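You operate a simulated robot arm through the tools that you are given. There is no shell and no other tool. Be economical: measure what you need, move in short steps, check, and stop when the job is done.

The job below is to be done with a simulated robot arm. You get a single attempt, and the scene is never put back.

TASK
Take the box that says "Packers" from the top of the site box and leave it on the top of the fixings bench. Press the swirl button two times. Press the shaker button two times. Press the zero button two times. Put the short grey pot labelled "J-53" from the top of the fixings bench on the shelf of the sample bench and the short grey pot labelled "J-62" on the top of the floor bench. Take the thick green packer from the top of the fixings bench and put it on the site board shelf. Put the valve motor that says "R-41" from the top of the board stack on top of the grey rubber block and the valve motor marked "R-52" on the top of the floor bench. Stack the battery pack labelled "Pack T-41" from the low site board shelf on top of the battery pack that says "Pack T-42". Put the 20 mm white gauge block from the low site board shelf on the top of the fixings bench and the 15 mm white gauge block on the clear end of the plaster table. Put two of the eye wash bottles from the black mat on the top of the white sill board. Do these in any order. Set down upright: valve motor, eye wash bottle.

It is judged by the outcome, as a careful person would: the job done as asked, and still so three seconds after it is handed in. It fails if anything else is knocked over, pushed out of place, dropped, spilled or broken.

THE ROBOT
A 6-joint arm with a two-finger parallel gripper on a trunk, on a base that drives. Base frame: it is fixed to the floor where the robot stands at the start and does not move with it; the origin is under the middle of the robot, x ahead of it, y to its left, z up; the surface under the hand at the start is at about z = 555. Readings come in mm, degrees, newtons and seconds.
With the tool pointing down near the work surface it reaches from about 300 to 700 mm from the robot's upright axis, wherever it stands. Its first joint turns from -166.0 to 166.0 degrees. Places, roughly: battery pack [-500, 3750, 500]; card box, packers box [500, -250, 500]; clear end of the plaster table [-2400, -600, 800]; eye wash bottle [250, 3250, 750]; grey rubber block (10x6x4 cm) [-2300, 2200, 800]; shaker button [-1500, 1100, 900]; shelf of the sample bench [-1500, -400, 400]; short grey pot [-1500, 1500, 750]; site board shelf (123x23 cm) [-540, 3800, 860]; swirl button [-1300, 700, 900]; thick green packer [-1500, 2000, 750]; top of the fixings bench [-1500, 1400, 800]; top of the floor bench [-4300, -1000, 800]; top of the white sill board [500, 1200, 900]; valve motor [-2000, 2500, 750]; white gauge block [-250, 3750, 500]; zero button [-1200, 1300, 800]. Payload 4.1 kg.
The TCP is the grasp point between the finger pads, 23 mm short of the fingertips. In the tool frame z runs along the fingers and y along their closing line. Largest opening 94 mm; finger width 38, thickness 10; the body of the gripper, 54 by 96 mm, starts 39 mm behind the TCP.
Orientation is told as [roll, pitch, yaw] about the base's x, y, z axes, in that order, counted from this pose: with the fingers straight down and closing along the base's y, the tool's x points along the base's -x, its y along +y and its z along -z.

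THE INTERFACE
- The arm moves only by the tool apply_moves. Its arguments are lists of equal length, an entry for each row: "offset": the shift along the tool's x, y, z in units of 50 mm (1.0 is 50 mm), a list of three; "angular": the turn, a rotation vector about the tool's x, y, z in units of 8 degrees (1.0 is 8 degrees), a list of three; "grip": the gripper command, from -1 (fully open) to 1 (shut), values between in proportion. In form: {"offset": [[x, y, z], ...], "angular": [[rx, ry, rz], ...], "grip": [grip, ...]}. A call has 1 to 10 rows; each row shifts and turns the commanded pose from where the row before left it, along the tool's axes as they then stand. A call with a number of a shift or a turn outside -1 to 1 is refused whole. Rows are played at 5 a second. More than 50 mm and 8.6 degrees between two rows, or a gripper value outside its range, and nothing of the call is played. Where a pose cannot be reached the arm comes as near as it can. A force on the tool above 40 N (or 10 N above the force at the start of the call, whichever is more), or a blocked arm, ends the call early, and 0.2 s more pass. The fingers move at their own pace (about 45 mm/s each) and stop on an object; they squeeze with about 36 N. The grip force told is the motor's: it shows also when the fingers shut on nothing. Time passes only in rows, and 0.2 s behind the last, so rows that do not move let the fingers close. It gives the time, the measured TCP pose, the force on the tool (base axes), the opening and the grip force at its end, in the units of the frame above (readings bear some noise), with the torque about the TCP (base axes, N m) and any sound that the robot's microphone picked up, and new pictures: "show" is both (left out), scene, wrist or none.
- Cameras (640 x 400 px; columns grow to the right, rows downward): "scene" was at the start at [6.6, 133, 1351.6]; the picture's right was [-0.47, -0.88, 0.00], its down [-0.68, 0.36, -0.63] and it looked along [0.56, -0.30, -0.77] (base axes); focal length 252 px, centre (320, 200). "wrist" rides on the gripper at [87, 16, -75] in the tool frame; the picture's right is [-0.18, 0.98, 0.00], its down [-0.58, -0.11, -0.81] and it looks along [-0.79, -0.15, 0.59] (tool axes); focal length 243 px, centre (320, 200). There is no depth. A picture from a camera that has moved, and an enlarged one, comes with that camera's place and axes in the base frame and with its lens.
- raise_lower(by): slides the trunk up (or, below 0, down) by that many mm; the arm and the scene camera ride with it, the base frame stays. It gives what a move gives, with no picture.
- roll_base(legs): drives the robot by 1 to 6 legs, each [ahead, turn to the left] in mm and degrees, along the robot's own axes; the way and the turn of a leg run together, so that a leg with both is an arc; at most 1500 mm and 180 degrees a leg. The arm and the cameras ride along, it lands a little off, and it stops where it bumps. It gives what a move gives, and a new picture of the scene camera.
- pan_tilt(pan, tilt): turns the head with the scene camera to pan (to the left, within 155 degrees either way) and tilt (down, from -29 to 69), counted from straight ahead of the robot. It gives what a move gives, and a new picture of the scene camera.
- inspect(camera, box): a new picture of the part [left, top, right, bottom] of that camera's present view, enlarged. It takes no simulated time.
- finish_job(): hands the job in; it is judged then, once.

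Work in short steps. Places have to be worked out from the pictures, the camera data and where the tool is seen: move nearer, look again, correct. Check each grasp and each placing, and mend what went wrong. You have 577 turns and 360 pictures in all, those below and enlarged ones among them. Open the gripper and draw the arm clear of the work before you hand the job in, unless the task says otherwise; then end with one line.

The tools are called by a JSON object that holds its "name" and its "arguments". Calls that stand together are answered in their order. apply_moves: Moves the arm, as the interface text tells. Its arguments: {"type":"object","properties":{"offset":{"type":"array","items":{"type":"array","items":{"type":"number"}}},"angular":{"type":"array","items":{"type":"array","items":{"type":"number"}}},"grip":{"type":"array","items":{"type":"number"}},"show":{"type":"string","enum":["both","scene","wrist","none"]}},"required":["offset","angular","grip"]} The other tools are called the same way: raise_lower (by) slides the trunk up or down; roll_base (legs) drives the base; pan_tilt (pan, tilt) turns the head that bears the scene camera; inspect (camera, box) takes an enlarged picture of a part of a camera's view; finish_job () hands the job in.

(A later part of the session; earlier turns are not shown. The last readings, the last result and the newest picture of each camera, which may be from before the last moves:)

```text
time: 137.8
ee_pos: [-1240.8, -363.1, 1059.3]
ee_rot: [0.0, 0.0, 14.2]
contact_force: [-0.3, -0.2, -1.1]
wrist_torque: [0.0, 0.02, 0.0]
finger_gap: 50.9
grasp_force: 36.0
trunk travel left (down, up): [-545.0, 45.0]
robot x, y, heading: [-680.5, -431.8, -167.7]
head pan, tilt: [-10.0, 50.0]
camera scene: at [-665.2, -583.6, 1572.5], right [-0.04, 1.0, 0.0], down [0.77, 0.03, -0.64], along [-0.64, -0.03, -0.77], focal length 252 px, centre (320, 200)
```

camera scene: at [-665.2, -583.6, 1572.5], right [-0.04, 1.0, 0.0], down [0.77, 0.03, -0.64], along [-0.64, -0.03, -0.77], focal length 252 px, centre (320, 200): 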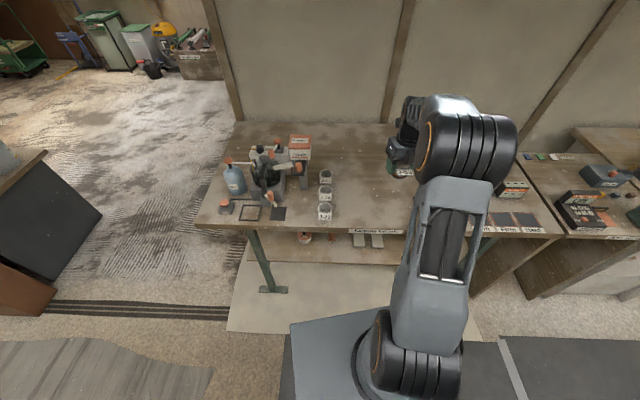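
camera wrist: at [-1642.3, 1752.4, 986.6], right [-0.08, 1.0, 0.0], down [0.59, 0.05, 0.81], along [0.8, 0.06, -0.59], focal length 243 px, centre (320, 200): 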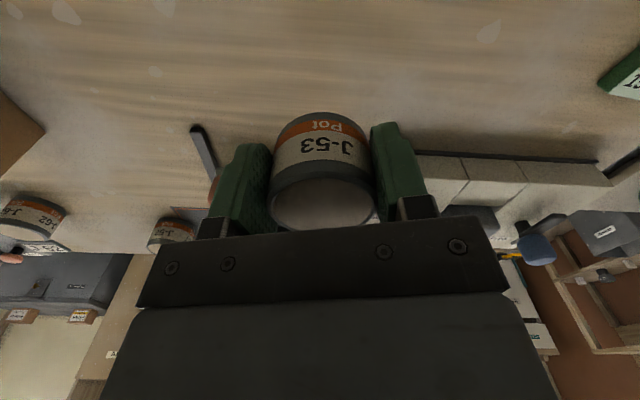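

Below the hand the sample bench top is clear near the front. I lower the pot towards it.

{"name": "apply_moves", "arguments": {"offset": [[0, 0, 1], [0, 0, 1], [0, 0, 1], [0, 0, 0.9], [0, 0, 0.2], [0, 0, 0]], "angular": [[0, 0, 0], [0, 0, 0], [0, 0, 0], [0, 0, 0], [0, 0, 0], [0, 0, 0]], "grip": [1, 1, 1, 1, 1, 1], "show": "both"}}

{"name": "inspect", "arguments": {"camera": "scene", "box": [200, 110, 520, 310]}}

```text
time: 139.2
ee_pos: [-1241.5, -363.4, 855.1]
ee_rot: [0.0, 0.0, 14.2]
contact_force: [-1.0, 0.5, -0.6]
wrist_torque: [0.04, 0.05, -0.04]
finger_gap: 50.4
grasp_force: 36.1
trunk travel left (down, up): [-545.0, 45.0]
robot x, y, heading: [-684.4, -433.7, -167.9]
head pan, tilt: [-10.0, 50.0]
camera scene: at [-665.1, -583.5, 1572.5], right [-0.04, 1.0, 0.0], down [0.77, 0.03, -0.64], along [-0.64, -0.02, -0.77], focal length 252 px, centre (320, 200)
camera wrist: at [-1328.3, -369.6, 930.9], right [-0.06, 1.0, 0.0], down [0.59, 0.04, 0.81], along [0.8, 0.05, -0.59], focal length 243 px, centre (320, 200)
```

scene: 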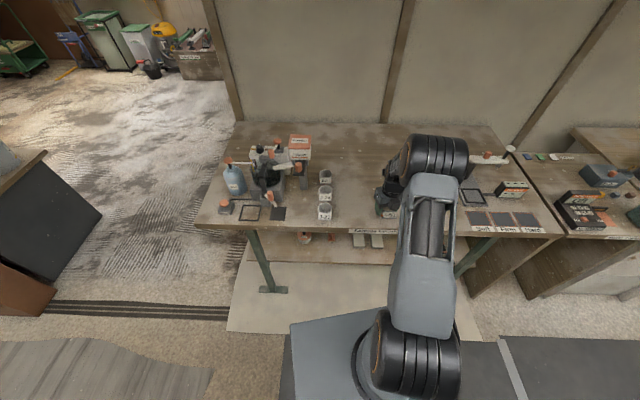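
wrist: 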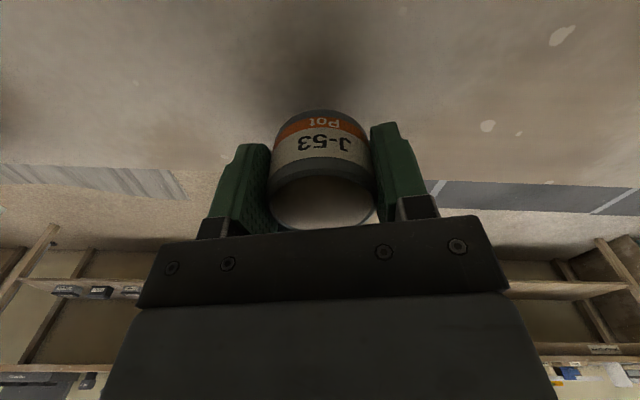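

```text
2.00 times, centred on (360, 210) of scene
camera zoom: at [-665.1, -583.5, 1572.5], right [-0.04, 1.0, 0.0], down [0.77, 0.03, -0.64], along [-0.64, -0.02, -0.77], focal length 503 px, centre (240, 180)
```

zoom: 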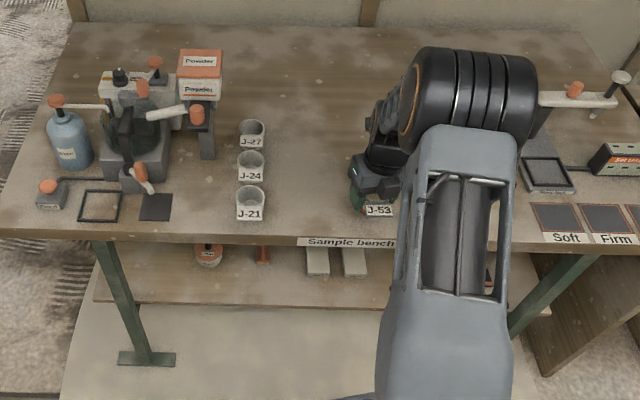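

{"name": "apply_moves", "arguments": {"offset": [[0, 0, 0.3], [0, 0, 0.06], [0, 0, 0.06], [0, 0, 0.06], [0, 0, 0]], "angular": [[0, 0, 0], [0, 0, 0], [0, 0, 0], [0, 0, 0], [0, 0, 0]], "grip": [1, 1, 1, 1, 1], "show": "none"}}

{"name": "apply_moves", "arguments": {"offset": [[0, 0, 0.04], [0, 0, 0]], "angular": [[0, 0, 0], [0, 0, 0]], "grip": [1, 1], "show": "none"}}

```text
time: 140.4
ee_pos: [-1241.2, -363.8, 830.1]
ee_rot: [0.0, 0.0, 14.2]
contact_force: [1.0, -0.4, -0.8]
wrist_torque: [0.01, 0.05, -0.01]
finger_gap: 50.7
grasp_force: 36.0
trunk travel left (down, up): [-545.0, 45.0]
robot x, y, heading: [-678.4, -432.2, -167.9]
head pan, tilt: [-10.0, 50.0]
```

```text
time: 141.0
ee_pos: [-1241.6, -364.1, 828.5]
ee_rot: [0.0, 0.1, 14.2]
contact_force: [0.0, -0.1, 2.6]
wrist_torque: [-0.01, -0.05, -0.01]
finger_gap: 50.8
grasp_force: 35.7
trunk travel left (down, up): [-545.0, 45.0]
robot x, y, heading: [-680.8, -434.6, -167.8]
head pan, tilt: [-10.0, 50.0]
```

Contact with bench. Release, rise, tilt 40° and come in again from the front.

{"name": "apply_moves", "arguments": {"offset": [[0, 0, 0], [0, 0, 0], [0, 0, -1], [0, 0, -1], [0, 0, 0], [0, 0, 0], [0, 0, 0], [0, 0, 0], [0, 0, 0], [0, 0, 0]], "angular": [[0, 0, 0], [0, 0, 0], [0, 0, 0], [0, 0, 0], [0, 1, 0], [0, 1, 0], [0, 1, 0], [0, 1, 0], [0, 1, 0], [0, 0, 0]], "grip": [-1, -1, -1, -1, -1, -1, -1, -1, -1, -1], "show": "none"}}

{"name": "apply_moves", "arguments": {"offset": [[-0.65, 0, 0], [-0.65, 0, 0], [0, 0, 0]], "angular": [[0, 0, 0], [0, 0, 0], [0, 0, 0]], "grip": [-1, -1, -1], "show": "both"}}

```text
time: 143.2
ee_pos: [-1240.4, -363.9, 929.2]
ee_rot: [-0.1, 40.0, 14.2]
contact_force: [-0.7, 0.2, 0.1]
wrist_torque: [-0.01, 0.02, 0.03]
finger_gap: 94.2
grasp_force: 0.1
trunk travel left (down, up): [-545.0, 45.0]
robot x, y, heading: [-683.0, -430.8, -167.8]
head pan, tilt: [-10.0, 50.0]
```

```text
time: 144.0
ee_pos: [-1191.7, -351.0, 886.3]
ee_rot: [-0.1, 40.0, 14.2]
contact_force: [0.1, 0.2, 0.0]
wrist_torque: [-0.01, 0.02, 0.01]
finger_gap: 94.2
grasp_force: 0.1
trunk travel left (down, up): [-545.0, 45.0]
robot x, y, heading: [-684.0, -429.8, -167.8]
head pan, tilt: [-10.0, 50.0]
camera scene: at [-665.1, -583.5, 1572.5], right [-0.04, 1.0, 0.0], down [0.77, 0.03, -0.64], along [-0.64, -0.02, -0.77], focal length 252 px, centre (320, 200)
camera wrist: at [-1213.8, -340.6, 1001.1], right [-0.1, 0.99, -0.12], down [0.96, 0.13, 0.24], along [0.26, -0.09, -0.96], focal length 243 px, centre (320, 200)
```

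scene: 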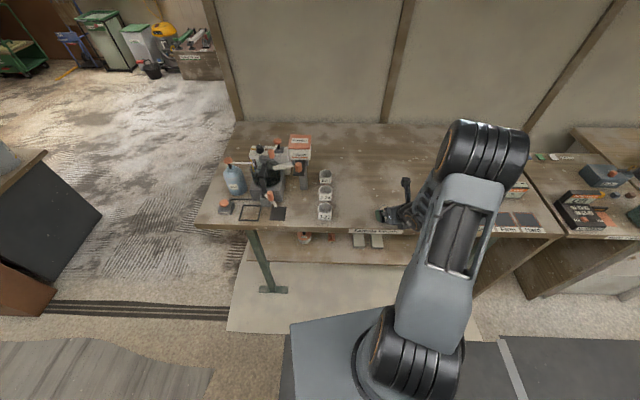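
wrist: 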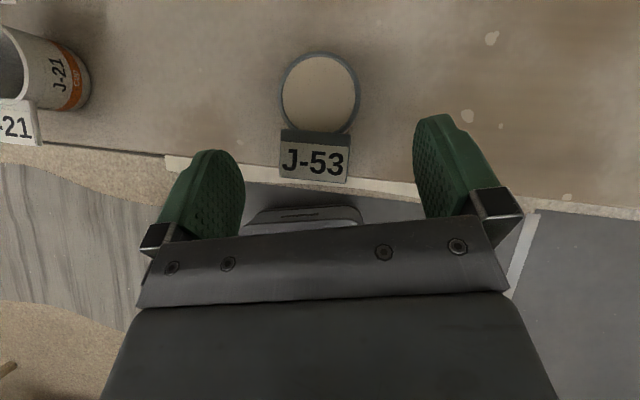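

Good. Advance 68 mm along the tool axis, grip, and lift slightly.

{"name": "apply_moves", "arguments": {"offset": [[0, 0, 0.68], [0, 0, 0.68], [0, 0, 0]], "angular": [[0, 0, 0], [0, 0, 0], [0, 0, 0]], "grip": [-1, -1, -1], "show": "wrist"}}

```text
time: 144.8
ee_pos: [-1234.0, -362.7, 833.4]
ee_rot: [-0.1, 40.0, 14.2]
contact_force: [0.3, 0.3, -0.5]
wrist_torque: [0.03, 0.01, -0.02]
finger_gap: 94.3
grasp_force: 0.0
trunk travel left (down, up): [-545.0, 45.0]
robot x, y, heading: [-679.0, -431.8, -167.8]
head pan, tilt: [-10.0, 50.0]
camera wrist: at [-1256.2, -351.7, 948.4], right [-0.1, 0.99, -0.12], down [0.96, 0.13, 0.24], along [0.26, -0.09, -0.96], focal length 243 px, centre (320, 200)
```

wrist: 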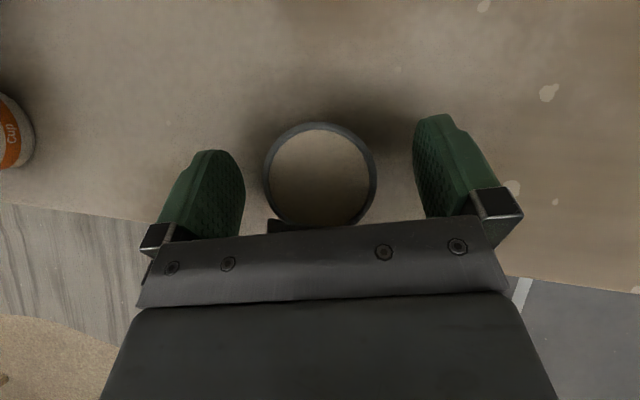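

{"name": "apply_moves", "arguments": {"offset": [[0, 0, 0], [0, 0, 0], [0, 0, 0], [0, 0, 0]], "angular": [[0, 0, 0], [0, 0, 0], [0, 0, 0], [0, 0, 0]], "grip": [1, 1, 1, 1], "show": "none"}}

{"name": "raise_lower", "arguments": {"by": 40}}

{"name": "inspect", "arguments": {"camera": "wrist", "box": [0, 0, 640, 400]}}

```text
time: 145.8
ee_pos: [-1234.1, -362.9, 835.1]
ee_rot: [0.0, 40.0, 14.3]
contact_force: [-0.4, -1.5, 2.0]
wrist_torque: [-0.02, 0.02, 0.04]
finger_gap: 51.1
grasp_force: 35.8
trunk travel left (down, up): [-545.0, 45.0]
robot x, y, heading: [-682.3, -436.5, -167.6]
head pan, tilt: [-10.0, 50.0]
```

```text
time: 146.6
ee_pos: [-1235.0, -361.8, 873.6]
ee_rot: [0.0, 40.0, 14.2]
contact_force: [0.1, 0.3, -0.9]
wrist_torque: [0.0, 0.0, -0.02]
finger_gap: 51.2
grasp_force: 36.3
trunk travel left (down, up): [-585.0, 5.0]
robot x, y, heading: [-679.3, -428.9, -167.6]
head pan, tilt: [-10.0, 50.0]
```

```text
1.00 times, centred on (320, 200) of wrist (not enlarged: the box is as wide or as high as the picture)
camera zoom: at [-1256.1, -351.6, 988.5], right [-0.1, 0.99, -0.12], down [0.96, 0.13, 0.24], along [0.26, -0.09, -0.96], focal length 243 px, centre (320, 200)
```

zoom: 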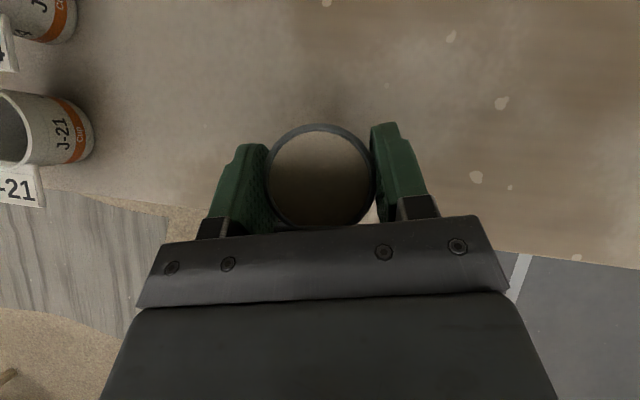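

J-53 is held level with tilted tool (bottom = TCP−34). I back away, lower the trunk and look at the shelf.

{"name": "roll_base", "arguments": {"legs": [[-330, 0]]}}

{"name": "raise_lower", "arguments": {"by": -400}}

{"name": "pan_tilt", "arguments": {"pan": 0, "tilt": 35}}

{"name": "inspect", "arguments": {"camera": "wrist", "box": [0, 0, 640, 400]}}

```text
time: 148.8
ee_pos: [-911.6, -292.7, 874.2]
ee_rot: [0.0, 40.0, 14.4]
contact_force: [-0.5, 0.8, -0.9]
wrist_torque: [-0.01, 0.0, -0.01]
finger_gap: 51.1
grasp_force: 36.2
trunk travel left (down, up): [-585.0, 5.0]
robot x, y, heading: [-356.6, -358.4, -167.8]
head pan, tilt: [-10.0, 50.0]
camera scene: at [-341.8, -513.3, 1612.5], right [-0.04, 1.0, 0.0], down [0.77, 0.03, -0.64], along [-0.64, -0.03, -0.77], focal length 252 px, centre (320, 200)
```

scene: 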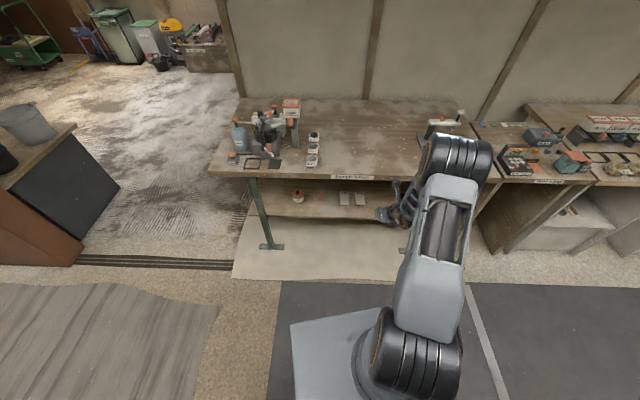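

```text
time: 152.6
ee_pos: [-911.1, -294.2, 473.2]
ee_rot: [0.0, 40.1, 14.3]
contact_force: [-0.2, 0.6, -1.2]
wrist_torque: [-0.01, -0.02, 0.01]
finger_gap: 50.7
grasp_force: 35.6
trunk travel left (down, up): [-185.0, 405.0]
robot x, y, heading: [-362.0, -363.1, -167.9]
head pan, tilt: [-10.0, 50.0]
```

```text
time: 153.4
ee_pos: [-911.7, -292.2, 473.6]
ee_rot: [0.1, 40.0, 14.3]
contact_force: [-0.3, -0.2, -1.6]
wrist_torque: [-0.03, -0.02, 0.0]
finger_gap: 51.0
grasp_force: 36.1
trunk travel left (down, up): [-185.0, 405.0]
robot x, y, heading: [-360.2, -362.0, -167.9]
head pan, tilt: [0.0, 35.0]
camera scene: at [-351.4, -529.0, 1234.1], right [-0.21, 0.98, 0.0], down [0.56, 0.12, -0.82], along [-0.8, -0.17, -0.57], focal length 252 px, centre (320, 200)
```

scene: 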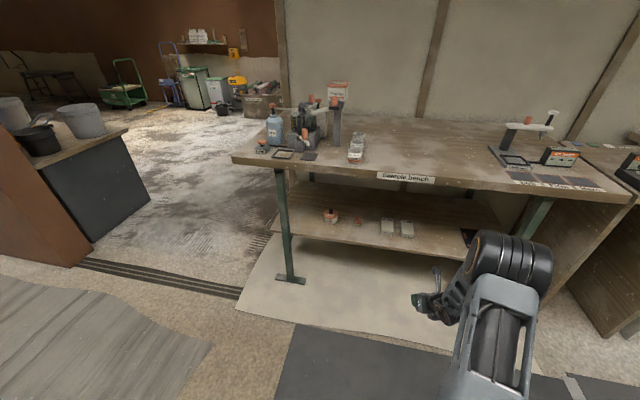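

```text
1.00 times, centred on (320, 200) of wrist (not enlarged: the box is as wide or as high as the picture)
camera zoom: at [-933.6, -282.7, 588.6], right [-0.11, 0.99, -0.12], down [0.96, 0.13, 0.24], along [0.26, -0.09, -0.96], focal length 243 px, centre (320, 200)
```

zoom: 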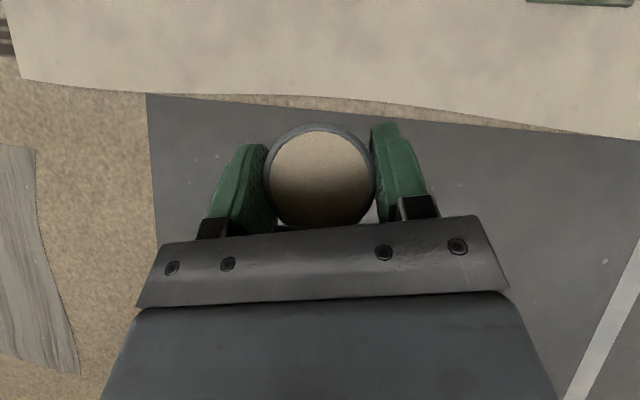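

Shelf top is z≈400, front edge x≈-1221; a free spot is near (-1295,-530). I drive to line up.

{"name": "roll_base", "arguments": {"legs": [[0, 25], [240, 0], [0, -25], [80, 0]]}}

{"name": "inspect", "arguments": {"camera": "scene", "box": [200, 130, 520, 330]}}

{"name": "inspect", "arguments": {"camera": "wrist", "box": [0, 0, 640, 400]}}

```text
time: 158.4
ee_pos: [-1182.6, -454.7, 474.1]
ee_rot: [0.0, 40.0, 14.1]
contact_force: [0.0, -0.3, -0.7]
wrist_torque: [-0.02, 0.0, 0.0]
finger_gap: 51.3
grasp_force: 36.1
trunk travel left (down, up): [-185.0, 405.0]
robot x, y, heading: [-631.8, -524.7, -167.9]
head pan, tilt: [0.0, 35.0]
camera scene: at [-622.6, -692.1, 1234.2], right [-0.21, 0.98, 0.0], down [0.56, 0.12, -0.82], along [-0.8, -0.17, -0.57], focal length 252 px, centre (320, 200)
```

scene: 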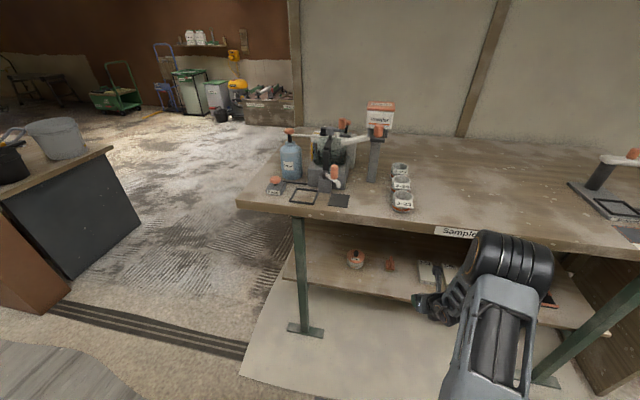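

```text
2.00 times, centred on (360, 230) of scene
camera zoom: at [-622.6, -692.1, 1234.2], right [-0.21, 0.98, 0.0], down [0.56, 0.12, -0.82], along [-0.8, -0.17, -0.57], focal length 503 px, centre (240, 140)
```

zoom: 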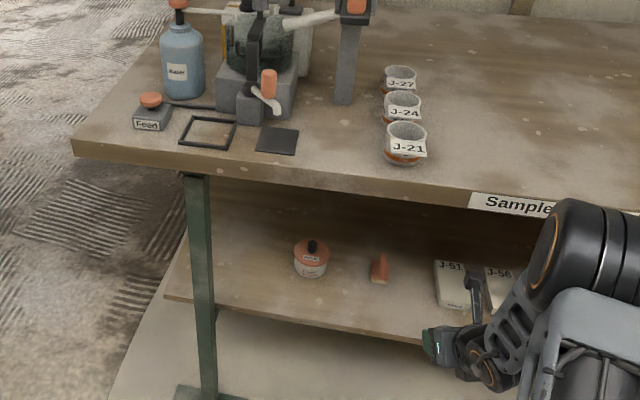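

```text
1.00 times, centred on (320, 200) of wrist (not enlarged: the box is as wide or as high as the picture)
camera zoom: at [-1203.9, -443.4, 588.6], right [-0.1, 0.99, -0.12], down [0.96, 0.13, 0.24], along [0.26, -0.09, -0.96], focal length 243 px, centre (320, 200)
```

zoom: 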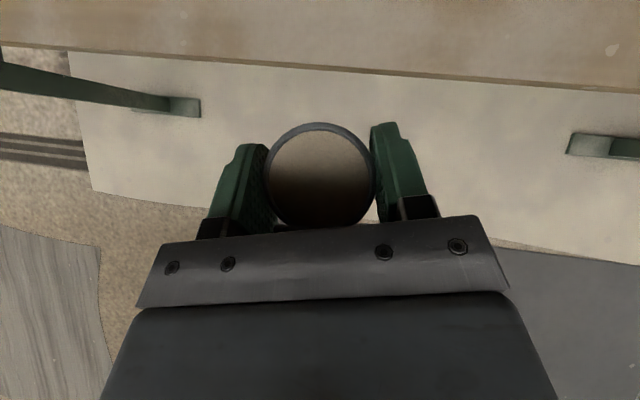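

Front edge of the shelf is near x -1245; target spot pot at (-1315,-495). I move the hand forward horizontally.

{"name": "apply_moves", "arguments": {"offset": [[0.673, -0.04, 0.565], [0.673, -0.04, 0.565], [0.673, -0.04, 0.565], [0, 0, 0]], "angular": [[0, 0, 0], [0, 0, 0], [0, 0, 0], [0, 0, 0]], "grip": [1, 1, 1, 1], "show": "both"}}

{"name": "inspect", "arguments": {"camera": "scene", "box": [320, 180, 560, 330]}}

```text
time: 159.4
ee_pos: [-1308.4, -492.0, 473.9]
ee_rot: [0.0, 40.0, 14.1]
contact_force: [-0.3, -0.6, -0.8]
wrist_torque: [0.0, 0.02, 0.0]
finger_gap: 51.0
grasp_force: 35.8
trunk travel left (down, up): [-185.0, 405.0]
robot x, y, heading: [-630.8, -522.5, -167.8]
head pan, tilt: [0.0, 35.0]
camera scene: at [-622.7, -692.1, 1234.2], right [-0.21, 0.98, 0.0], down [0.56, 0.12, -0.82], along [-0.8, -0.17, -0.57], focal length 252 px, centre (320, 200)
camera wrist: at [-1330.0, -481.7, 588.6], right [-0.1, 0.99, -0.12], down [0.96, 0.13, 0.24], along [0.26, -0.09, -0.96], focal length 243 px, centre (320, 200)
```

scene: 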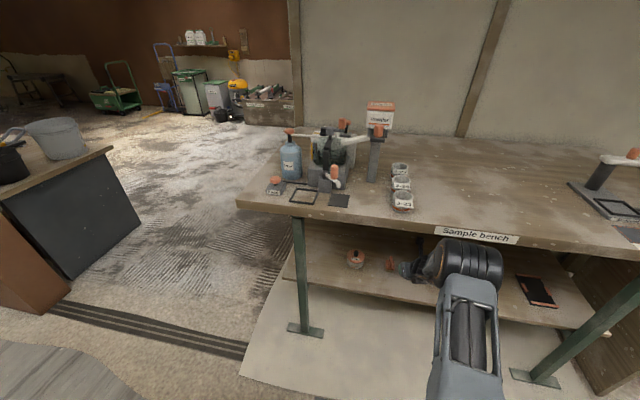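
wrist: 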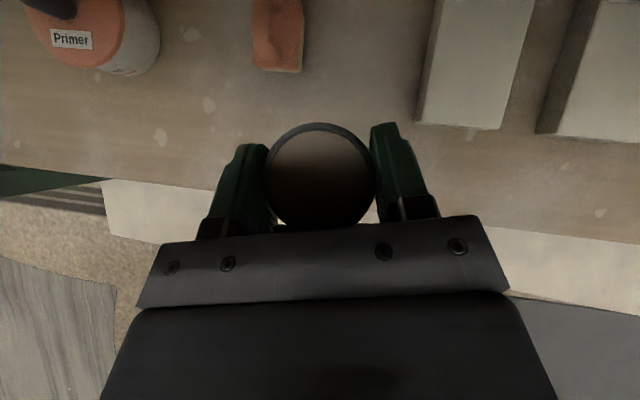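

```text
2.67 times, centred on (440, 255) of scene
camera zoom: at [-622.7, -692.1, 1234.2], right [-0.21, 0.98, 0.0], down [0.56, 0.12, -0.82], along [-0.8, -0.17, -0.57], focal length 671 px, centre (0, 53)
```

zoom: 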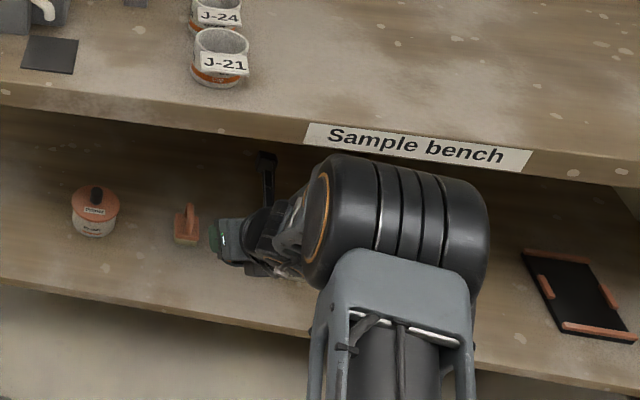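

Shelf edge is around x -1265. I go 13 mm further in, then lower with the trunk.

{"name": "apply_moves", "arguments": {"offset": [[0.2, 0, 0.167], [0, 0, 0]], "angular": [[0, 0, 0], [0, 0, 0]], "grip": [1, 1], "show": "none"}}

{"name": "raise_lower", "arguments": {"by": -34}}

{"name": "inspect", "arguments": {"camera": "wrist", "box": [0, 0, 640, 400]}}

```text
time: 160.0
ee_pos: [-1320.3, -495.0, 473.8]
ee_rot: [0.0, 40.1, 14.1]
contact_force: [-0.9, -0.2, -1.0]
wrist_torque: [0.02, 0.01, 0.01]
finger_gap: 51.0
grasp_force: 35.9
trunk travel left (down, up): [-185.0, 405.0]
robot x, y, heading: [-629.0, -525.6, -168.3]
head pan, tilt: [0.0, 35.0]
```

```text
time: 160.8
ee_pos: [-1321.9, -495.9, 439.8]
ee_rot: [0.0, 40.0, 14.1]
contact_force: [0.2, 0.4, -1.7]
wrist_torque: [-0.04, -0.02, -0.01]
finger_gap: 51.1
grasp_force: 36.3
trunk travel left (down, up): [-151.0, 439.0]
robot x, y, heading: [-629.5, -523.5, -167.8]
head pan, tilt: [0.0, 35.0]
```

```text
1.00 times, centred on (320, 200) of wrist (not enlarged: the box is as wide or as high as the picture)
camera zoom: at [-1342.7, -484.8, 554.8], right [-0.1, 0.99, -0.12], down [0.96, 0.13, 0.24], along [0.26, -0.09, -0.96], focal length 243 px, centre (320, 200)
```

zoom: 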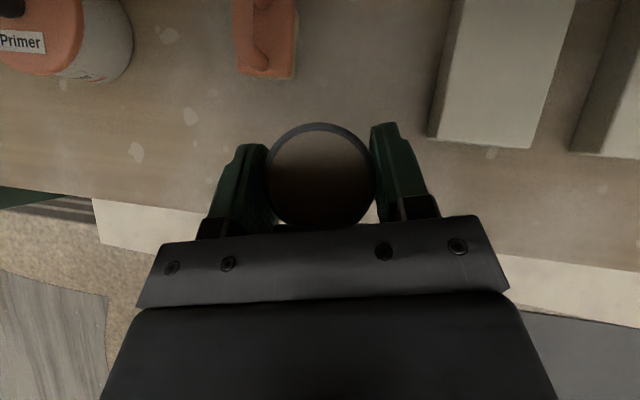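

{"name": "raise_lower", "arguments": {"by": -4}}

{"name": "raise_lower", "arguments": {"by": -2}}

```text
time: 161.3
ee_pos: [-1321.6, -495.2, 436.0]
ee_rot: [0.0, 40.0, 14.1]
contact_force: [0.2, 0.1, -0.9]
wrist_torque: [-0.01, 0.02, 0.02]
finger_gap: 50.8
grasp_force: 36.4
trunk travel left (down, up): [-147.0, 443.0]
robot x, y, heading: [-629.6, -521.3, -167.8]
head pan, tilt: [0.0, 35.0]
```

```text
time: 161.8
ee_pos: [-1321.6, -495.0, 435.0]
ee_rot: [0.0, 40.1, 14.0]
contact_force: [-0.1, -0.3, -0.5]
wrist_torque: [0.01, 0.01, 0.01]
finger_gap: 51.1
grasp_force: 35.9
trunk travel left (down, up): [-145.0, 445.0]
robot x, y, heading: [-631.9, -519.4, -167.9]
head pan, tilt: [0.0, 35.0]
```

{"name": "raise_lower", "arguments": {"by": -2}}

{"name": "raise_lower", "arguments": {"by": -2}}

```text
time: 162.3
ee_pos: [-1321.4, -496.1, 431.5]
ee_rot: [0.0, 40.1, 14.2]
contact_force: [0.9, 0.8, -0.2]
wrist_torque: [-0.03, 0.01, 0.0]
finger_gap: 51.3
grasp_force: 36.1
trunk travel left (down, up): [-143.0, 447.0]
robot x, y, heading: [-627.2, -524.8, -168.1]
head pan, tilt: [0.0, 35.0]
```

```text
time: 162.9
ee_pos: [-1322.4, -494.8, 430.1]
ee_rot: [-0.1, 39.9, 14.0]
contact_force: [-0.4, 0.5, -0.6]
wrist_torque: [-0.02, 0.04, -0.03]
finger_gap: 51.1
grasp_force: 35.7
trunk travel left (down, up): [-141.0, 449.0]
robot x, y, heading: [-630.5, -522.8, -167.5]
head pan, tilt: [0.0, 35.0]
```

{"name": "raise_lower", "arguments": {"by": -3}}

{"name": "raise_lower", "arguments": {"by": -3}}

{"name": "inspect", "arguments": {"camera": "scene", "box": [340, 220, 460, 295]}}

```text
time: 163.4
ee_pos: [-1321.8, -497.0, 427.9]
ee_rot: [0.0, 39.9, 14.1]
contact_force: [-0.4, -0.2, -0.4]
wrist_torque: [0.02, 0.02, 0.01]
finger_gap: 50.8
grasp_force: 36.1
trunk travel left (down, up): [-138.0, 452.0]
robot x, y, heading: [-629.5, -521.0, -168.1]
head pan, tilt: [0.0, 35.0]
```

```text
time: 163.9
ee_pos: [-1321.9, -496.2, 424.5]
ee_rot: [0.0, 40.1, 14.1]
contact_force: [0.2, 0.5, -1.4]
wrist_torque: [0.01, -0.02, 0.01]
finger_gap: 51.1
grasp_force: 36.1
trunk travel left (down, up): [-135.0, 455.0]
robot x, y, heading: [-631.6, -522.8, -167.8]
head pan, tilt: [0.0, 35.0]
```

```text
5.33 times, centred on (400, 258) of scene
camera zoom: at [-622.7, -692.1, 1184.2], right [-0.21, 0.98, 0.0], down [0.56, 0.12, -0.82], along [-0.8, -0.17, -0.57], focal length 1342 px, centre (-107, -107)
```

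zoom: 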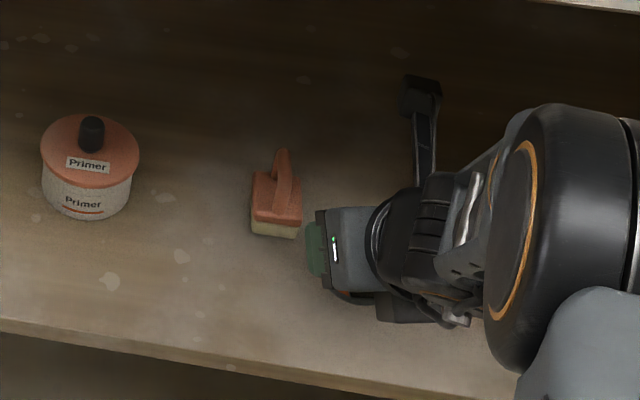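

{"name": "raise_lower", "arguments": {"by": -4}}

{"name": "raise_lower", "arguments": {"by": -4}}

{"name": "raise_lower", "arguments": {"by": -4}}

```text
time: 164.4
ee_pos: [-1320.6, -496.6, 419.2]
ee_rot: [0.0, 40.0, 14.2]
contact_force: [1.0, 0.1, -0.6]
wrist_torque: [0.03, -0.01, 0.0]
finger_gap: 51.3
grasp_force: 35.4
trunk travel left (down, up): [-131.0, 459.0]
robot x, y, heading: [-629.5, -522.9, -167.8]
head pan, tilt: [0.0, 35.0]
```

```text
time: 165.0
ee_pos: [-1321.2, -495.3, 416.3]
ee_rot: [0.0, 40.0, 14.3]
contact_force: [-0.2, 0.8, -0.8]
wrist_torque: [-0.01, 0.01, 0.01]
finger_gap: 50.7
grasp_force: 36.1
trunk travel left (down, up): [-127.0, 463.0]
robot x, y, heading: [-628.3, -525.6, -167.9]
head pan, tilt: [0.0, 35.0]
```

```text
time: 165.5
ee_pos: [-1320.9, -496.7, 412.1]
ee_rot: [0.0, 40.0, 14.1]
contact_force: [-0.6, 0.7, -0.5]
wrist_torque: [-0.04, 0.02, 0.02]
finger_gap: 50.8
grasp_force: 35.9
trunk travel left (down, up): [-123.0, 467.0]
robot x, y, heading: [-630.9, -523.9, -167.6]
head pan, tilt: [0.0, 35.0]
```

Triangulating again, the shelf seems nearer z≈350. I keep lowering with force checks.

{"name": "raise_lower", "arguments": {"by": -8}}

{"name": "raise_lower", "arguments": {"by": -6}}

{"name": "raise_lower", "arguments": {"by": -5}}

```text
time: 166.1
ee_pos: [-1321.8, -495.7, 405.2]
ee_rot: [-0.1, 40.0, 14.1]
contact_force: [0.2, 0.0, -0.8]
wrist_torque: [-0.02, 0.06, 0.03]
finger_gap: 50.9
grasp_force: 36.2
trunk travel left (down, up): [-115.0, 475.0]
robot x, y, heading: [-631.3, -524.6, -168.2]
head pan, tilt: [0.0, 35.0]
```

```text
time: 166.6
ee_pos: [-1321.1, -496.2, 399.1]
ee_rot: [0.1, 40.0, 14.0]
contact_force: [0.2, -0.9, -0.8]
wrist_torque: [0.02, 0.03, 0.02]
finger_gap: 51.2
grasp_force: 36.4
trunk travel left (down, up): [-109.0, 481.0]
robot x, y, heading: [-627.8, -525.7, -168.3]
head pan, tilt: [0.0, 35.0]
```

```text
time: 167.2
ee_pos: [-1321.3, -494.7, 393.1]
ee_rot: [0.0, 40.0, 14.0]
contact_force: [1.1, 0.4, -0.6]
wrist_torque: [0.01, -0.02, 0.01]
finger_gap: 50.8
grasp_force: 36.3
trunk travel left (down, up): [-104.0, 486.0]
robot x, y, heading: [-629.1, -523.0, -167.7]
head pan, tilt: [0.0, 35.0]
```

{"name": "inspect", "arguments": {"camera": "scene", "box": [340, 200, 500, 300]}}

{"name": "inspect", "arguments": {"camera": "wrist", "box": [0, 0, 640, 400]}}

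```text
4.00 times, centred on (420, 250) of scene
camera zoom: at [-622.7, -692.1, 1153.2], right [-0.21, 0.98, 0.0], down [0.56, 0.12, -0.82], along [-0.8, -0.17, -0.57], focal length 1006 px, centre (-80, 0)
```

zoom: 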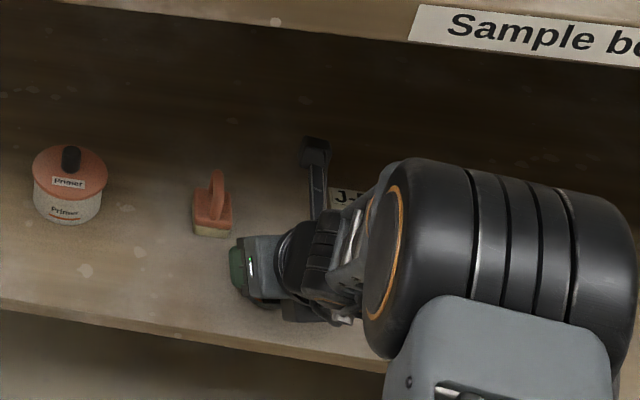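

```text
1.00 times, centred on (320, 200) of wrist (not enlarged: the box is as wide or as high as the picture)
camera zoom: at [-1342.7, -484.8, 507.8], right [-0.1, 0.99, -0.12], down [0.96, 0.13, 0.24], along [0.26, -0.09, -0.96], focal length 243 px, centre (320, 200)
```

zoom: 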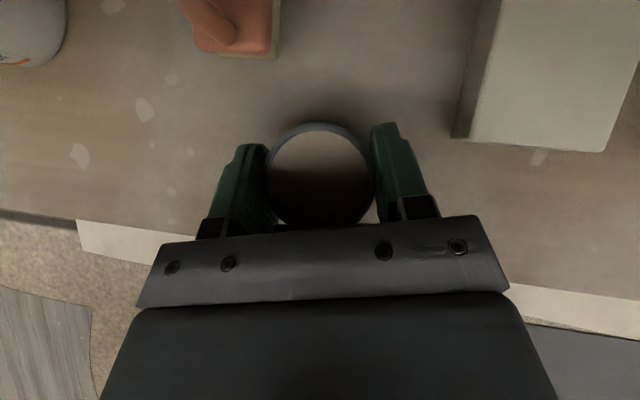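

The shelf computes to about z 355-360, so contact is imminent; 3 mm steps.

{"name": "raise_lower", "arguments": {"by": -3}}

{"name": "raise_lower", "arguments": {"by": -3}}

{"name": "raise_lower", "arguments": {"by": -3}}

```text
time: 167.7
ee_pos: [-1319.8, -495.9, 390.9]
ee_rot: [0.1, 40.0, 14.1]
contact_force: [0.5, 0.6, -0.4]
wrist_torque: [-0.02, 0.03, -0.03]
finger_gap: 50.9
grasp_force: 36.0
trunk travel left (down, up): [-101.0, 489.0]
robot x, y, heading: [-629.9, -525.4, -167.8]
head pan, tilt: [0.0, 35.0]
```

```text
time: 168.2
ee_pos: [-1321.8, -494.7, 388.7]
ee_rot: [0.0, 40.2, 14.1]
contact_force: [0.5, 0.2, 4.3]
wrist_torque: [0.02, -0.12, 0.02]
finger_gap: 51.1
grasp_force: 35.9
trunk travel left (down, up): [-98.0, 492.0]
robot x, y, heading: [-627.4, -521.4, -167.6]
head pan, tilt: [0.0, 35.0]
```

```text
time: 168.7
ee_pos: [-1322.4, -495.6, 388.6]
ee_rot: [0.1, 40.5, 14.2]
contact_force: [4.3, 0.2, 23.8]
wrist_torque: [-0.06, -0.63, 0.01]
finger_gap: 51.1
grasp_force: 35.6
trunk travel left (down, up): [-95.0, 495.0]
robot x, y, heading: [-625.1, -523.3, -167.9]
head pan, tilt: [0.0, 35.0]
```

Contact at the shelf (~z 354). Ease up 2 mm, open partly, and retreat along the tool axis.

{"name": "raise_lower", "arguments": {"by": 2}}

{"name": "apply_moves", "arguments": {"offset": [[0, 0, 0], [0, 0, 0], [0, 0, -0.3], [0, 0, -0.8], [0, 0, -0.8], [0, 0, 0]], "angular": [[0, 0, 0], [0, 0, 0], [0, 0, 0], [0, 0, 0], [0, 0, 0], [0, 0, 0]], "grip": [-0.4, -0.4, -0.4, -0.4, -0.4, -0.4], "show": "both"}}

```text
time: 169.2
ee_pos: [-1322.5, -494.6, 389.0]
ee_rot: [0.1, 40.2, 14.1]
contact_force: [-6.9, 0.4, 17.6]
wrist_torque: [0.0, 0.01, -0.01]
finger_gap: 51.0
grasp_force: 36.7
trunk travel left (down, up): [-97.0, 493.0]
robot x, y, heading: [-626.8, -524.7, -167.9]
head pan, tilt: [0.0, 35.0]
```

```text
time: 170.6
ee_pos: [-1261.6, -480.7, 460.0]
ee_rot: [0.0, 40.0, 14.0]
contact_force: [0.4, -0.7, 0.9]
wrist_torque: [0.0, 0.03, -0.01]
finger_gap: 65.7
grasp_force: 0.1
trunk travel left (down, up): [-97.0, 493.0]
robot x, y, heading: [-630.6, -520.5, -168.0]
head pan, tilt: [0.0, 35.0]
camera scene: at [-622.7, -692.1, 1146.2], right [-0.21, 0.98, 0.0], down [0.56, 0.12, -0.82], along [-0.8, -0.17, -0.57], focal length 252 px, centre (320, 200)
camera wrist: at [-1283.1, -469.7, 573.6], right [-0.1, 0.99, -0.12], down [0.96, 0.13, 0.24], along [0.26, -0.09, -0.96], focal length 243 px, centre (320, 200)
```

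scene: 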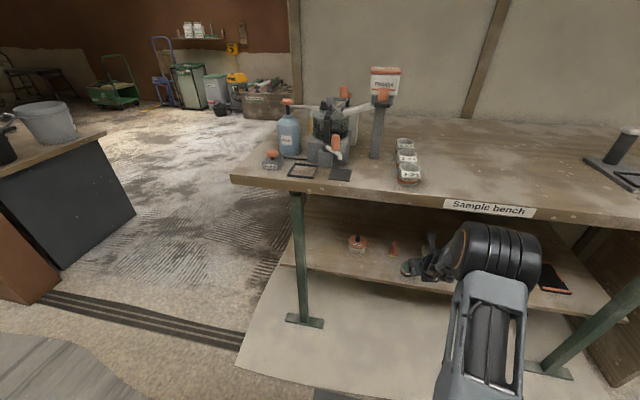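
wrist: 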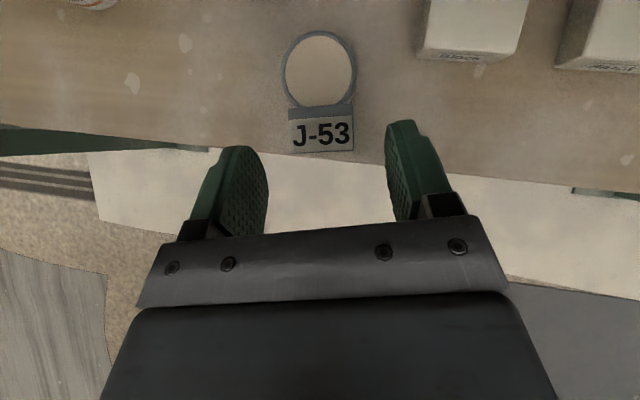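

J-53 stands on the shelf. I back out, raise the trunk, untilt and drive back to the fixings bench for J-62.

{"name": "roll_base", "arguments": {"legs": [[-330, 0]]}}

{"name": "raise_lower", "arguments": {"by": 470}}

{"name": "apply_moves", "arguments": {"offset": [[0, 0, 0], [0, 0, 0], [0, 0, 0], [0, 0, 0], [0, 0, 0], [0, 0, 0], [0, 0, 0], [0, 0, 0], [0, 0, 0], [0, 0, 0]], "angular": [[0, -1, 0], [0, -1, 0], [0, -1, 0], [0, -1, 0], [0, -1, 0], [0, 0, -1], [0, 0, -1], [0, 0, -1], [0, 0, -1], [0, 0, -1]], "grip": [-1, -1, -1, -1, -1, -1, -1, -1, -1, -1], "show": "none"}}

{"name": "apply_moves", "arguments": {"offset": [[0, 0, -0.8], [0, 0, -0.8], [0, 0, 0], [0, 0, 0], [0, 0, 0], [0, 0, 0], [0, 0, 0], [0, 0, 0], [0, 0, 0], [0, 0, 0]], "angular": [[0, 0, -1], [0, 0, -1], [0, 0, -1], [0, 0, -1], [0, 0, -1], [0, 0, -1], [0, 0, -1], [0, 0, -1], [0, 0, -1], [0, 0, -1]], "grip": [-1, -1, -1, -1, -1, -1, -1, -1, -1, -1], "show": "none"}}

{"name": "apply_moves", "arguments": {"offset": [[0, 0, -0.8], [0, 0, 0], [0, 0, 0], [0, 0, 0], [0, 0, 0], [0, 0, 0], [0, 0, 0]], "angular": [[0, 0, -1], [0, 0, -1], [0, 0, -1], [0, 0, -1], [0, 0, -1], [0, 0, -1], [0, 0, -1]], "grip": [-1, -1, -1, -1, -1, -1, -1], "show": "none"}}

```text
time: 172.8
ee_pos: [-937.6, -412.1, 458.7]
ee_rot: [0.0, 40.0, 14.3]
contact_force: [-0.1, 0.1, -0.1]
wrist_torque: [0.0, 0.01, 0.05]
finger_gap: 65.7
grasp_force: 0.1
trunk travel left (down, up): [-97.0, 493.0]
robot x, y, heading: [-304.5, -451.8, -167.7]
head pan, tilt: [0.0, 35.0]
camera scene: at [-298.1, -622.4, 1146.2], right [-0.21, 0.98, 0.0], down [0.56, 0.12, -0.82], along [-0.8, -0.17, -0.57], focal length 252 px, centre (320, 200)
```

scene: 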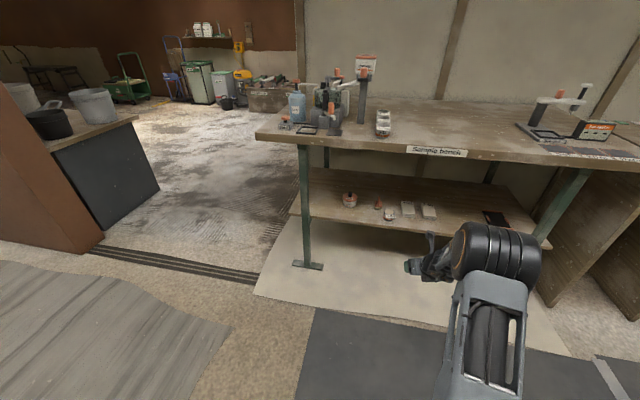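

```text
refused: 470 is not a number from -400 to 400
```

```text
time: 175.0
ee_pos: [-938.0, -415.1, 460.3]
ee_rot: [1.5, 3.1, 54.9]
contact_force: [0.7, 0.3, -0.7]
wrist_torque: [0.01, 0.02, -0.02]
finger_gap: 94.1
grasp_force: 0.0
out of reach, approached as far as the arm can: row 2
trunk travel left (down, up): [-97.0, 493.0]
robot x, y, heading: [-305.1, -449.7, -167.8]
head pan, tilt: [0.0, 35.0]
```

```text
time: 177.2
ee_pos: [-933.3, -412.2, 538.8]
ee_rot: [3.4, -1.0, 134.9]
contact_force: [0.1, 0.4, -0.1]
wrist_torque: [0.0, 0.0, 0.01]
finger_gap: 94.1
grasp_force: 0.0
trunk travel left (down, up): [-97.0, 493.0]
robot x, y, heading: [-298.9, -451.2, -167.6]
head pan, tilt: [0.0, 35.0]
```

```text
time: 178.8
ee_pos: [-931.0, -410.2, 579.3]
ee_rot: [1.1, -3.4, -169.0]
contact_force: [0.4, -0.6, -1.0]
wrist_torque: [-0.01, 0.01, 0.02]
finger_gap: 94.0
grasp_force: 0.2
trunk travel left (down, up): [-97.0, 493.0]
robot x, y, heading: [-305.6, -454.1, -167.8]
head pan, tilt: [0.0, 35.0]
```

{"name": "apply_moves", "arguments": {"offset": [[0, 0, -0.8], [0, 0, -0.8], [0, 0, -0.8]], "angular": [[0.14, 0.425, 0], [0, 0, 0], [0, 0, 0]], "grip": [-1, -1, -1], "show": "none"}}

{"name": "raise_lower", "arguments": {"by": 400}}

{"name": "roll_base", "arguments": {"legs": [[0, -102], [1250, 0], [600, 0], [0, 90]]}}

```text
time: 179.6
ee_pos: [-929.0, -408.8, 699.0]
ee_rot: [0.0, 0.1, -169.2]
contact_force: [-0.5, 0.4, 0.6]
wrist_torque: [0.04, 0.01, -0.03]
finger_gap: 93.8
grasp_force: 0.0
trunk travel left (down, up): [-97.0, 493.0]
robot x, y, heading: [-304.6, -453.8, -167.8]
head pan, tilt: [0.0, 35.0]
```

```text
time: 183.5
ee_pos: [-929.3, -410.0, 1097.6]
ee_rot: [0.0, 0.1, -169.2]
contact_force: [0.0, 0.4, 0.3]
wrist_torque: [-0.03, 0.03, 0.04]
finger_gap: 93.9
grasp_force: 0.1
trunk travel left (down, up): [-497.0, 93.0]
robot x, y, heading: [-304.1, -454.7, -167.8]
head pan, tilt: [0.0, 35.0]
```

```text
time: 200.9
ee_pos: [-897.7, 1582.9, 1098.4]
ee_rot: [0.0, 0.0, 177.7]
contact_force: [0.7, 0.2, -0.3]
wrist_torque: [-0.01, -0.01, -0.01]
finger_gap: 93.9
grasp_force: 0.1
trunk travel left (down, up): [-497.0, 93.0]
robot x, y, heading: [-297.8, 1395.3, 179.0]
head pan, tilt: [0.0, 35.0]
camera scene: at [-331.2, 1231.7, 1546.2], right [0.02, 1.0, 0.0], down [0.57, -0.01, -0.82], along [-0.82, 0.01, -0.57], focal length 252 px, centre (320, 200)
```

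scene: 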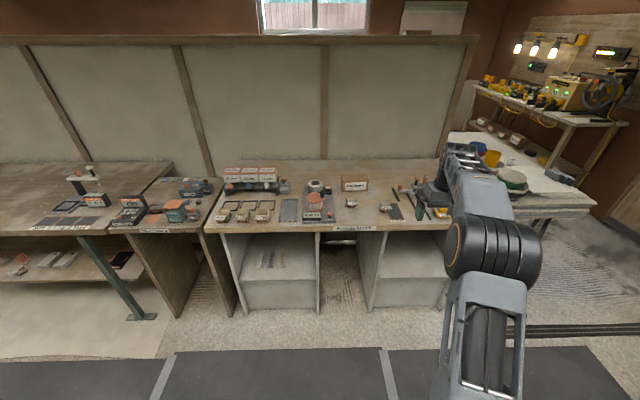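

{"name": "roll_base", "arguments": {"legs": [[560, 0]]}}

{"name": "pan_tilt", "arguments": {"pan": 0, "tilt": 52}}

```text
time: 204.1
ee_pos: [-1455.5, 1588.9, 1098.3]
ee_rot: [0.0, 0.0, 177.8]
contact_force: [-0.3, 0.0, 0.2]
wrist_torque: [0.04, -0.01, 0.0]
finger_gap: 94.0
grasp_force: 0.0
trunk travel left (down, up): [-497.0, 93.0]
robot x, y, heading: [-854.0, 1404.1, 179.2]
head pan, tilt: [0.0, 35.0]
camera scene: at [-889.1, 1240.4, 1546.2], right [0.01, 1.0, 0.0], down [0.57, -0.01, -0.82], along [-0.82, 0.01, -0.57], focal length 252 px, centre (320, 200)
```

scene: 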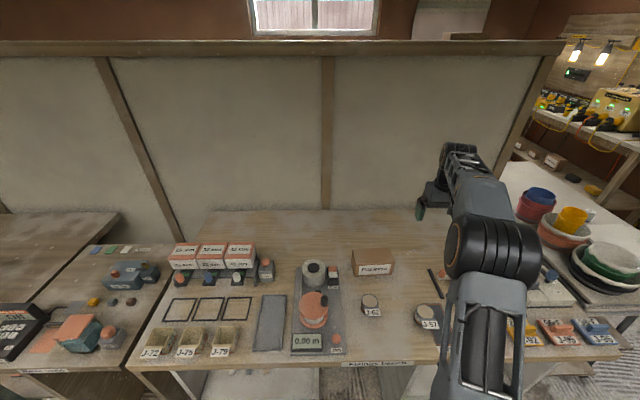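

```text
time: 204.9
ee_pos: [-1457.8, 1589.3, 1099.5]
ee_rot: [0.1, 0.0, 177.9]
contact_force: [-0.5, 0.0, -0.1]
wrist_torque: [0.01, -0.01, -0.01]
finger_gap: 94.1
grasp_force: 0.1
trunk travel left (down, up): [-497.0, 93.0]
robot x, y, heading: [-858.5, 1398.4, 179.4]
head pan, tilt: [0.0, 52.0]
camera scene: at [-876.0, 1240.2, 1521.9], right [0.01, 1.0, 0.0], down [0.79, -0.01, -0.62], along [-0.62, 0.01, -0.79], focal length 252 px, centre (320, 200)
```

scene: 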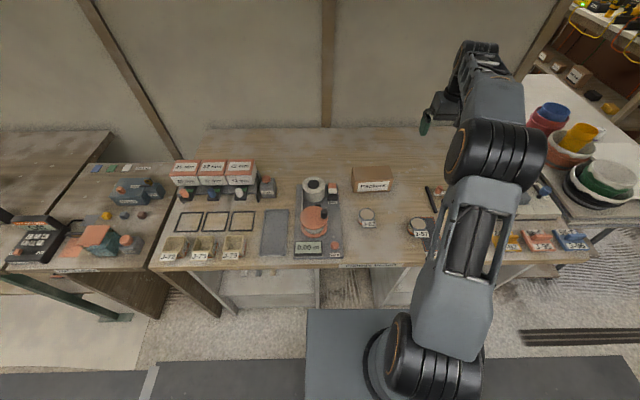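

{"name": "apply_moves", "arguments": {"offset": [[0.44, 0.74, 0], [0.44, 0.74, 0], [0.44, 0.74, 0], [0.44, 0.74, 0], [0.44, 0.74, 0], [0, 0, 0.9], [0, 0, 0.9], [0, 0, 0.9], [0, 0, 0.9], [0, 0, 0]], "angular": [[0, 0, 0], [0, 0, 0], [0, 0, 0], [0, 0, 0], [0, 0, 0], [0, 0, 0], [0, 0, 0], [0, 0, 0], [0, 0, 0], [0, 0, 0]], "grip": [-1, -1, -1, -1, -1, -1, -1, -1, -1, -1], "show": "both"}}

```text
time: 207.1
ee_pos: [-1351.4, 1400.7, 917.2]
ee_rot: [0.0, 0.1, 177.8]
contact_force: [-0.5, -0.3, -0.1]
wrist_torque: [0.05, -0.01, -0.03]
finger_gap: 94.1
grasp_force: 0.1
trunk travel left (down, up): [-497.0, 93.0]
robot x, y, heading: [-856.9, 1408.8, 179.1]
head pan, tilt: [0.0, 52.0]
camera scene: at [-876.1, 1240.2, 1521.8], right [0.01, 1.0, 0.0], down [0.79, -0.01, -0.62], along [-0.62, 0.01, -0.79], focal length 252 px, centre (320, 200)
camera wrist: at [-1265.7, 1380.9, 993.7], right [-0.22, -0.98, 0.0], down [-0.58, 0.13, 0.81], along [-0.79, 0.18, -0.59], focal length 243 px, centre (320, 200)
```

scene: 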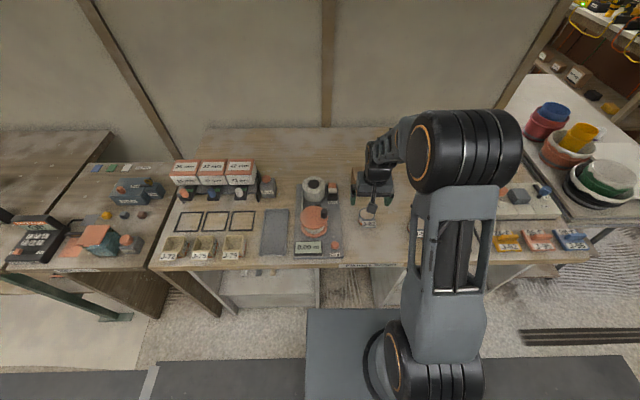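
wrist: 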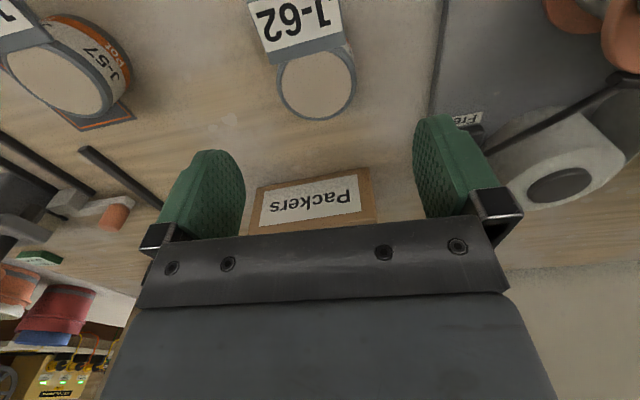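

J-62 is at about (-1345,1401). Lower, grip and lift.

{"name": "apply_moves", "arguments": {"offset": [[0.12, 0, 0], [0, 0, 0.88], [0, 0, 0.88], [0, 0, 0], [0, 0, 0], [0, 0, 0], [0, 0, 0]], "angular": [[0, 0, 0], [0, 0, 0], [0, 0, 0], [0, 0, 0], [0, 0, 0], [0, 0, 0], [0, 0, 0]], "grip": [-1, -1, -1, -1, 1, 1, 1], "show": "none"}}

{"name": "apply_moves", "arguments": {"offset": [[0, 0, 0], [0, 0, -0.9], [0, 0, -0.9], [0, 0, -0.9], [0, 0, -0.9], [0, 0, -0.9]], "angular": [[0, 0, 0], [0, 0, 0], [0, 0, 0], [0, 0, 0], [0, 0, 0], [0, 0, 0]], "grip": [1, 1, 1, 1, 1, 1], "show": "wrist"}}

```text
time: 208.7
ee_pos: [-1347.2, 1400.8, 831.1]
ee_rot: [0.1, 0.0, 177.8]
contact_force: [-0.3, -1.2, 0.0]
wrist_torque: [-0.02, 0.02, -0.02]
finger_gap: 51.1
grasp_force: 32.2
trunk travel left (down, up): [-497.0, 93.0]
robot x, y, heading: [-857.1, 1407.3, 179.1]
head pan, tilt: [0.0, 52.0]
```

```text
time: 210.1
ee_pos: [-1346.1, 1400.3, 1056.6]
ee_rot: [-0.1, 0.1, 177.8]
contact_force: [0.7, 0.1, -1.2]
wrist_torque: [-0.01, -0.01, -0.02]
finger_gap: 50.9
grasp_force: 36.2
trunk travel left (down, up): [-497.0, 93.0]
robot x, y, heading: [-859.1, 1408.6, 179.4]
head pan, tilt: [0.0, 52.0]
camera wrist: at [-1259.9, 1380.1, 1133.9], right [-0.22, -0.98, 0.0], down [-0.58, 0.13, 0.81], along [-0.79, 0.18, -0.59], focal length 243 px, centre (320, 200)
```

wrist: 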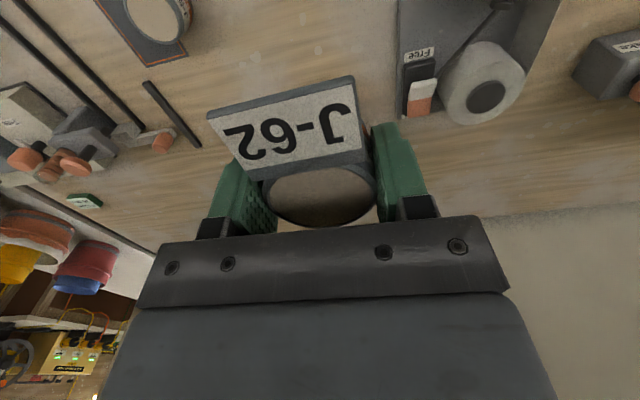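

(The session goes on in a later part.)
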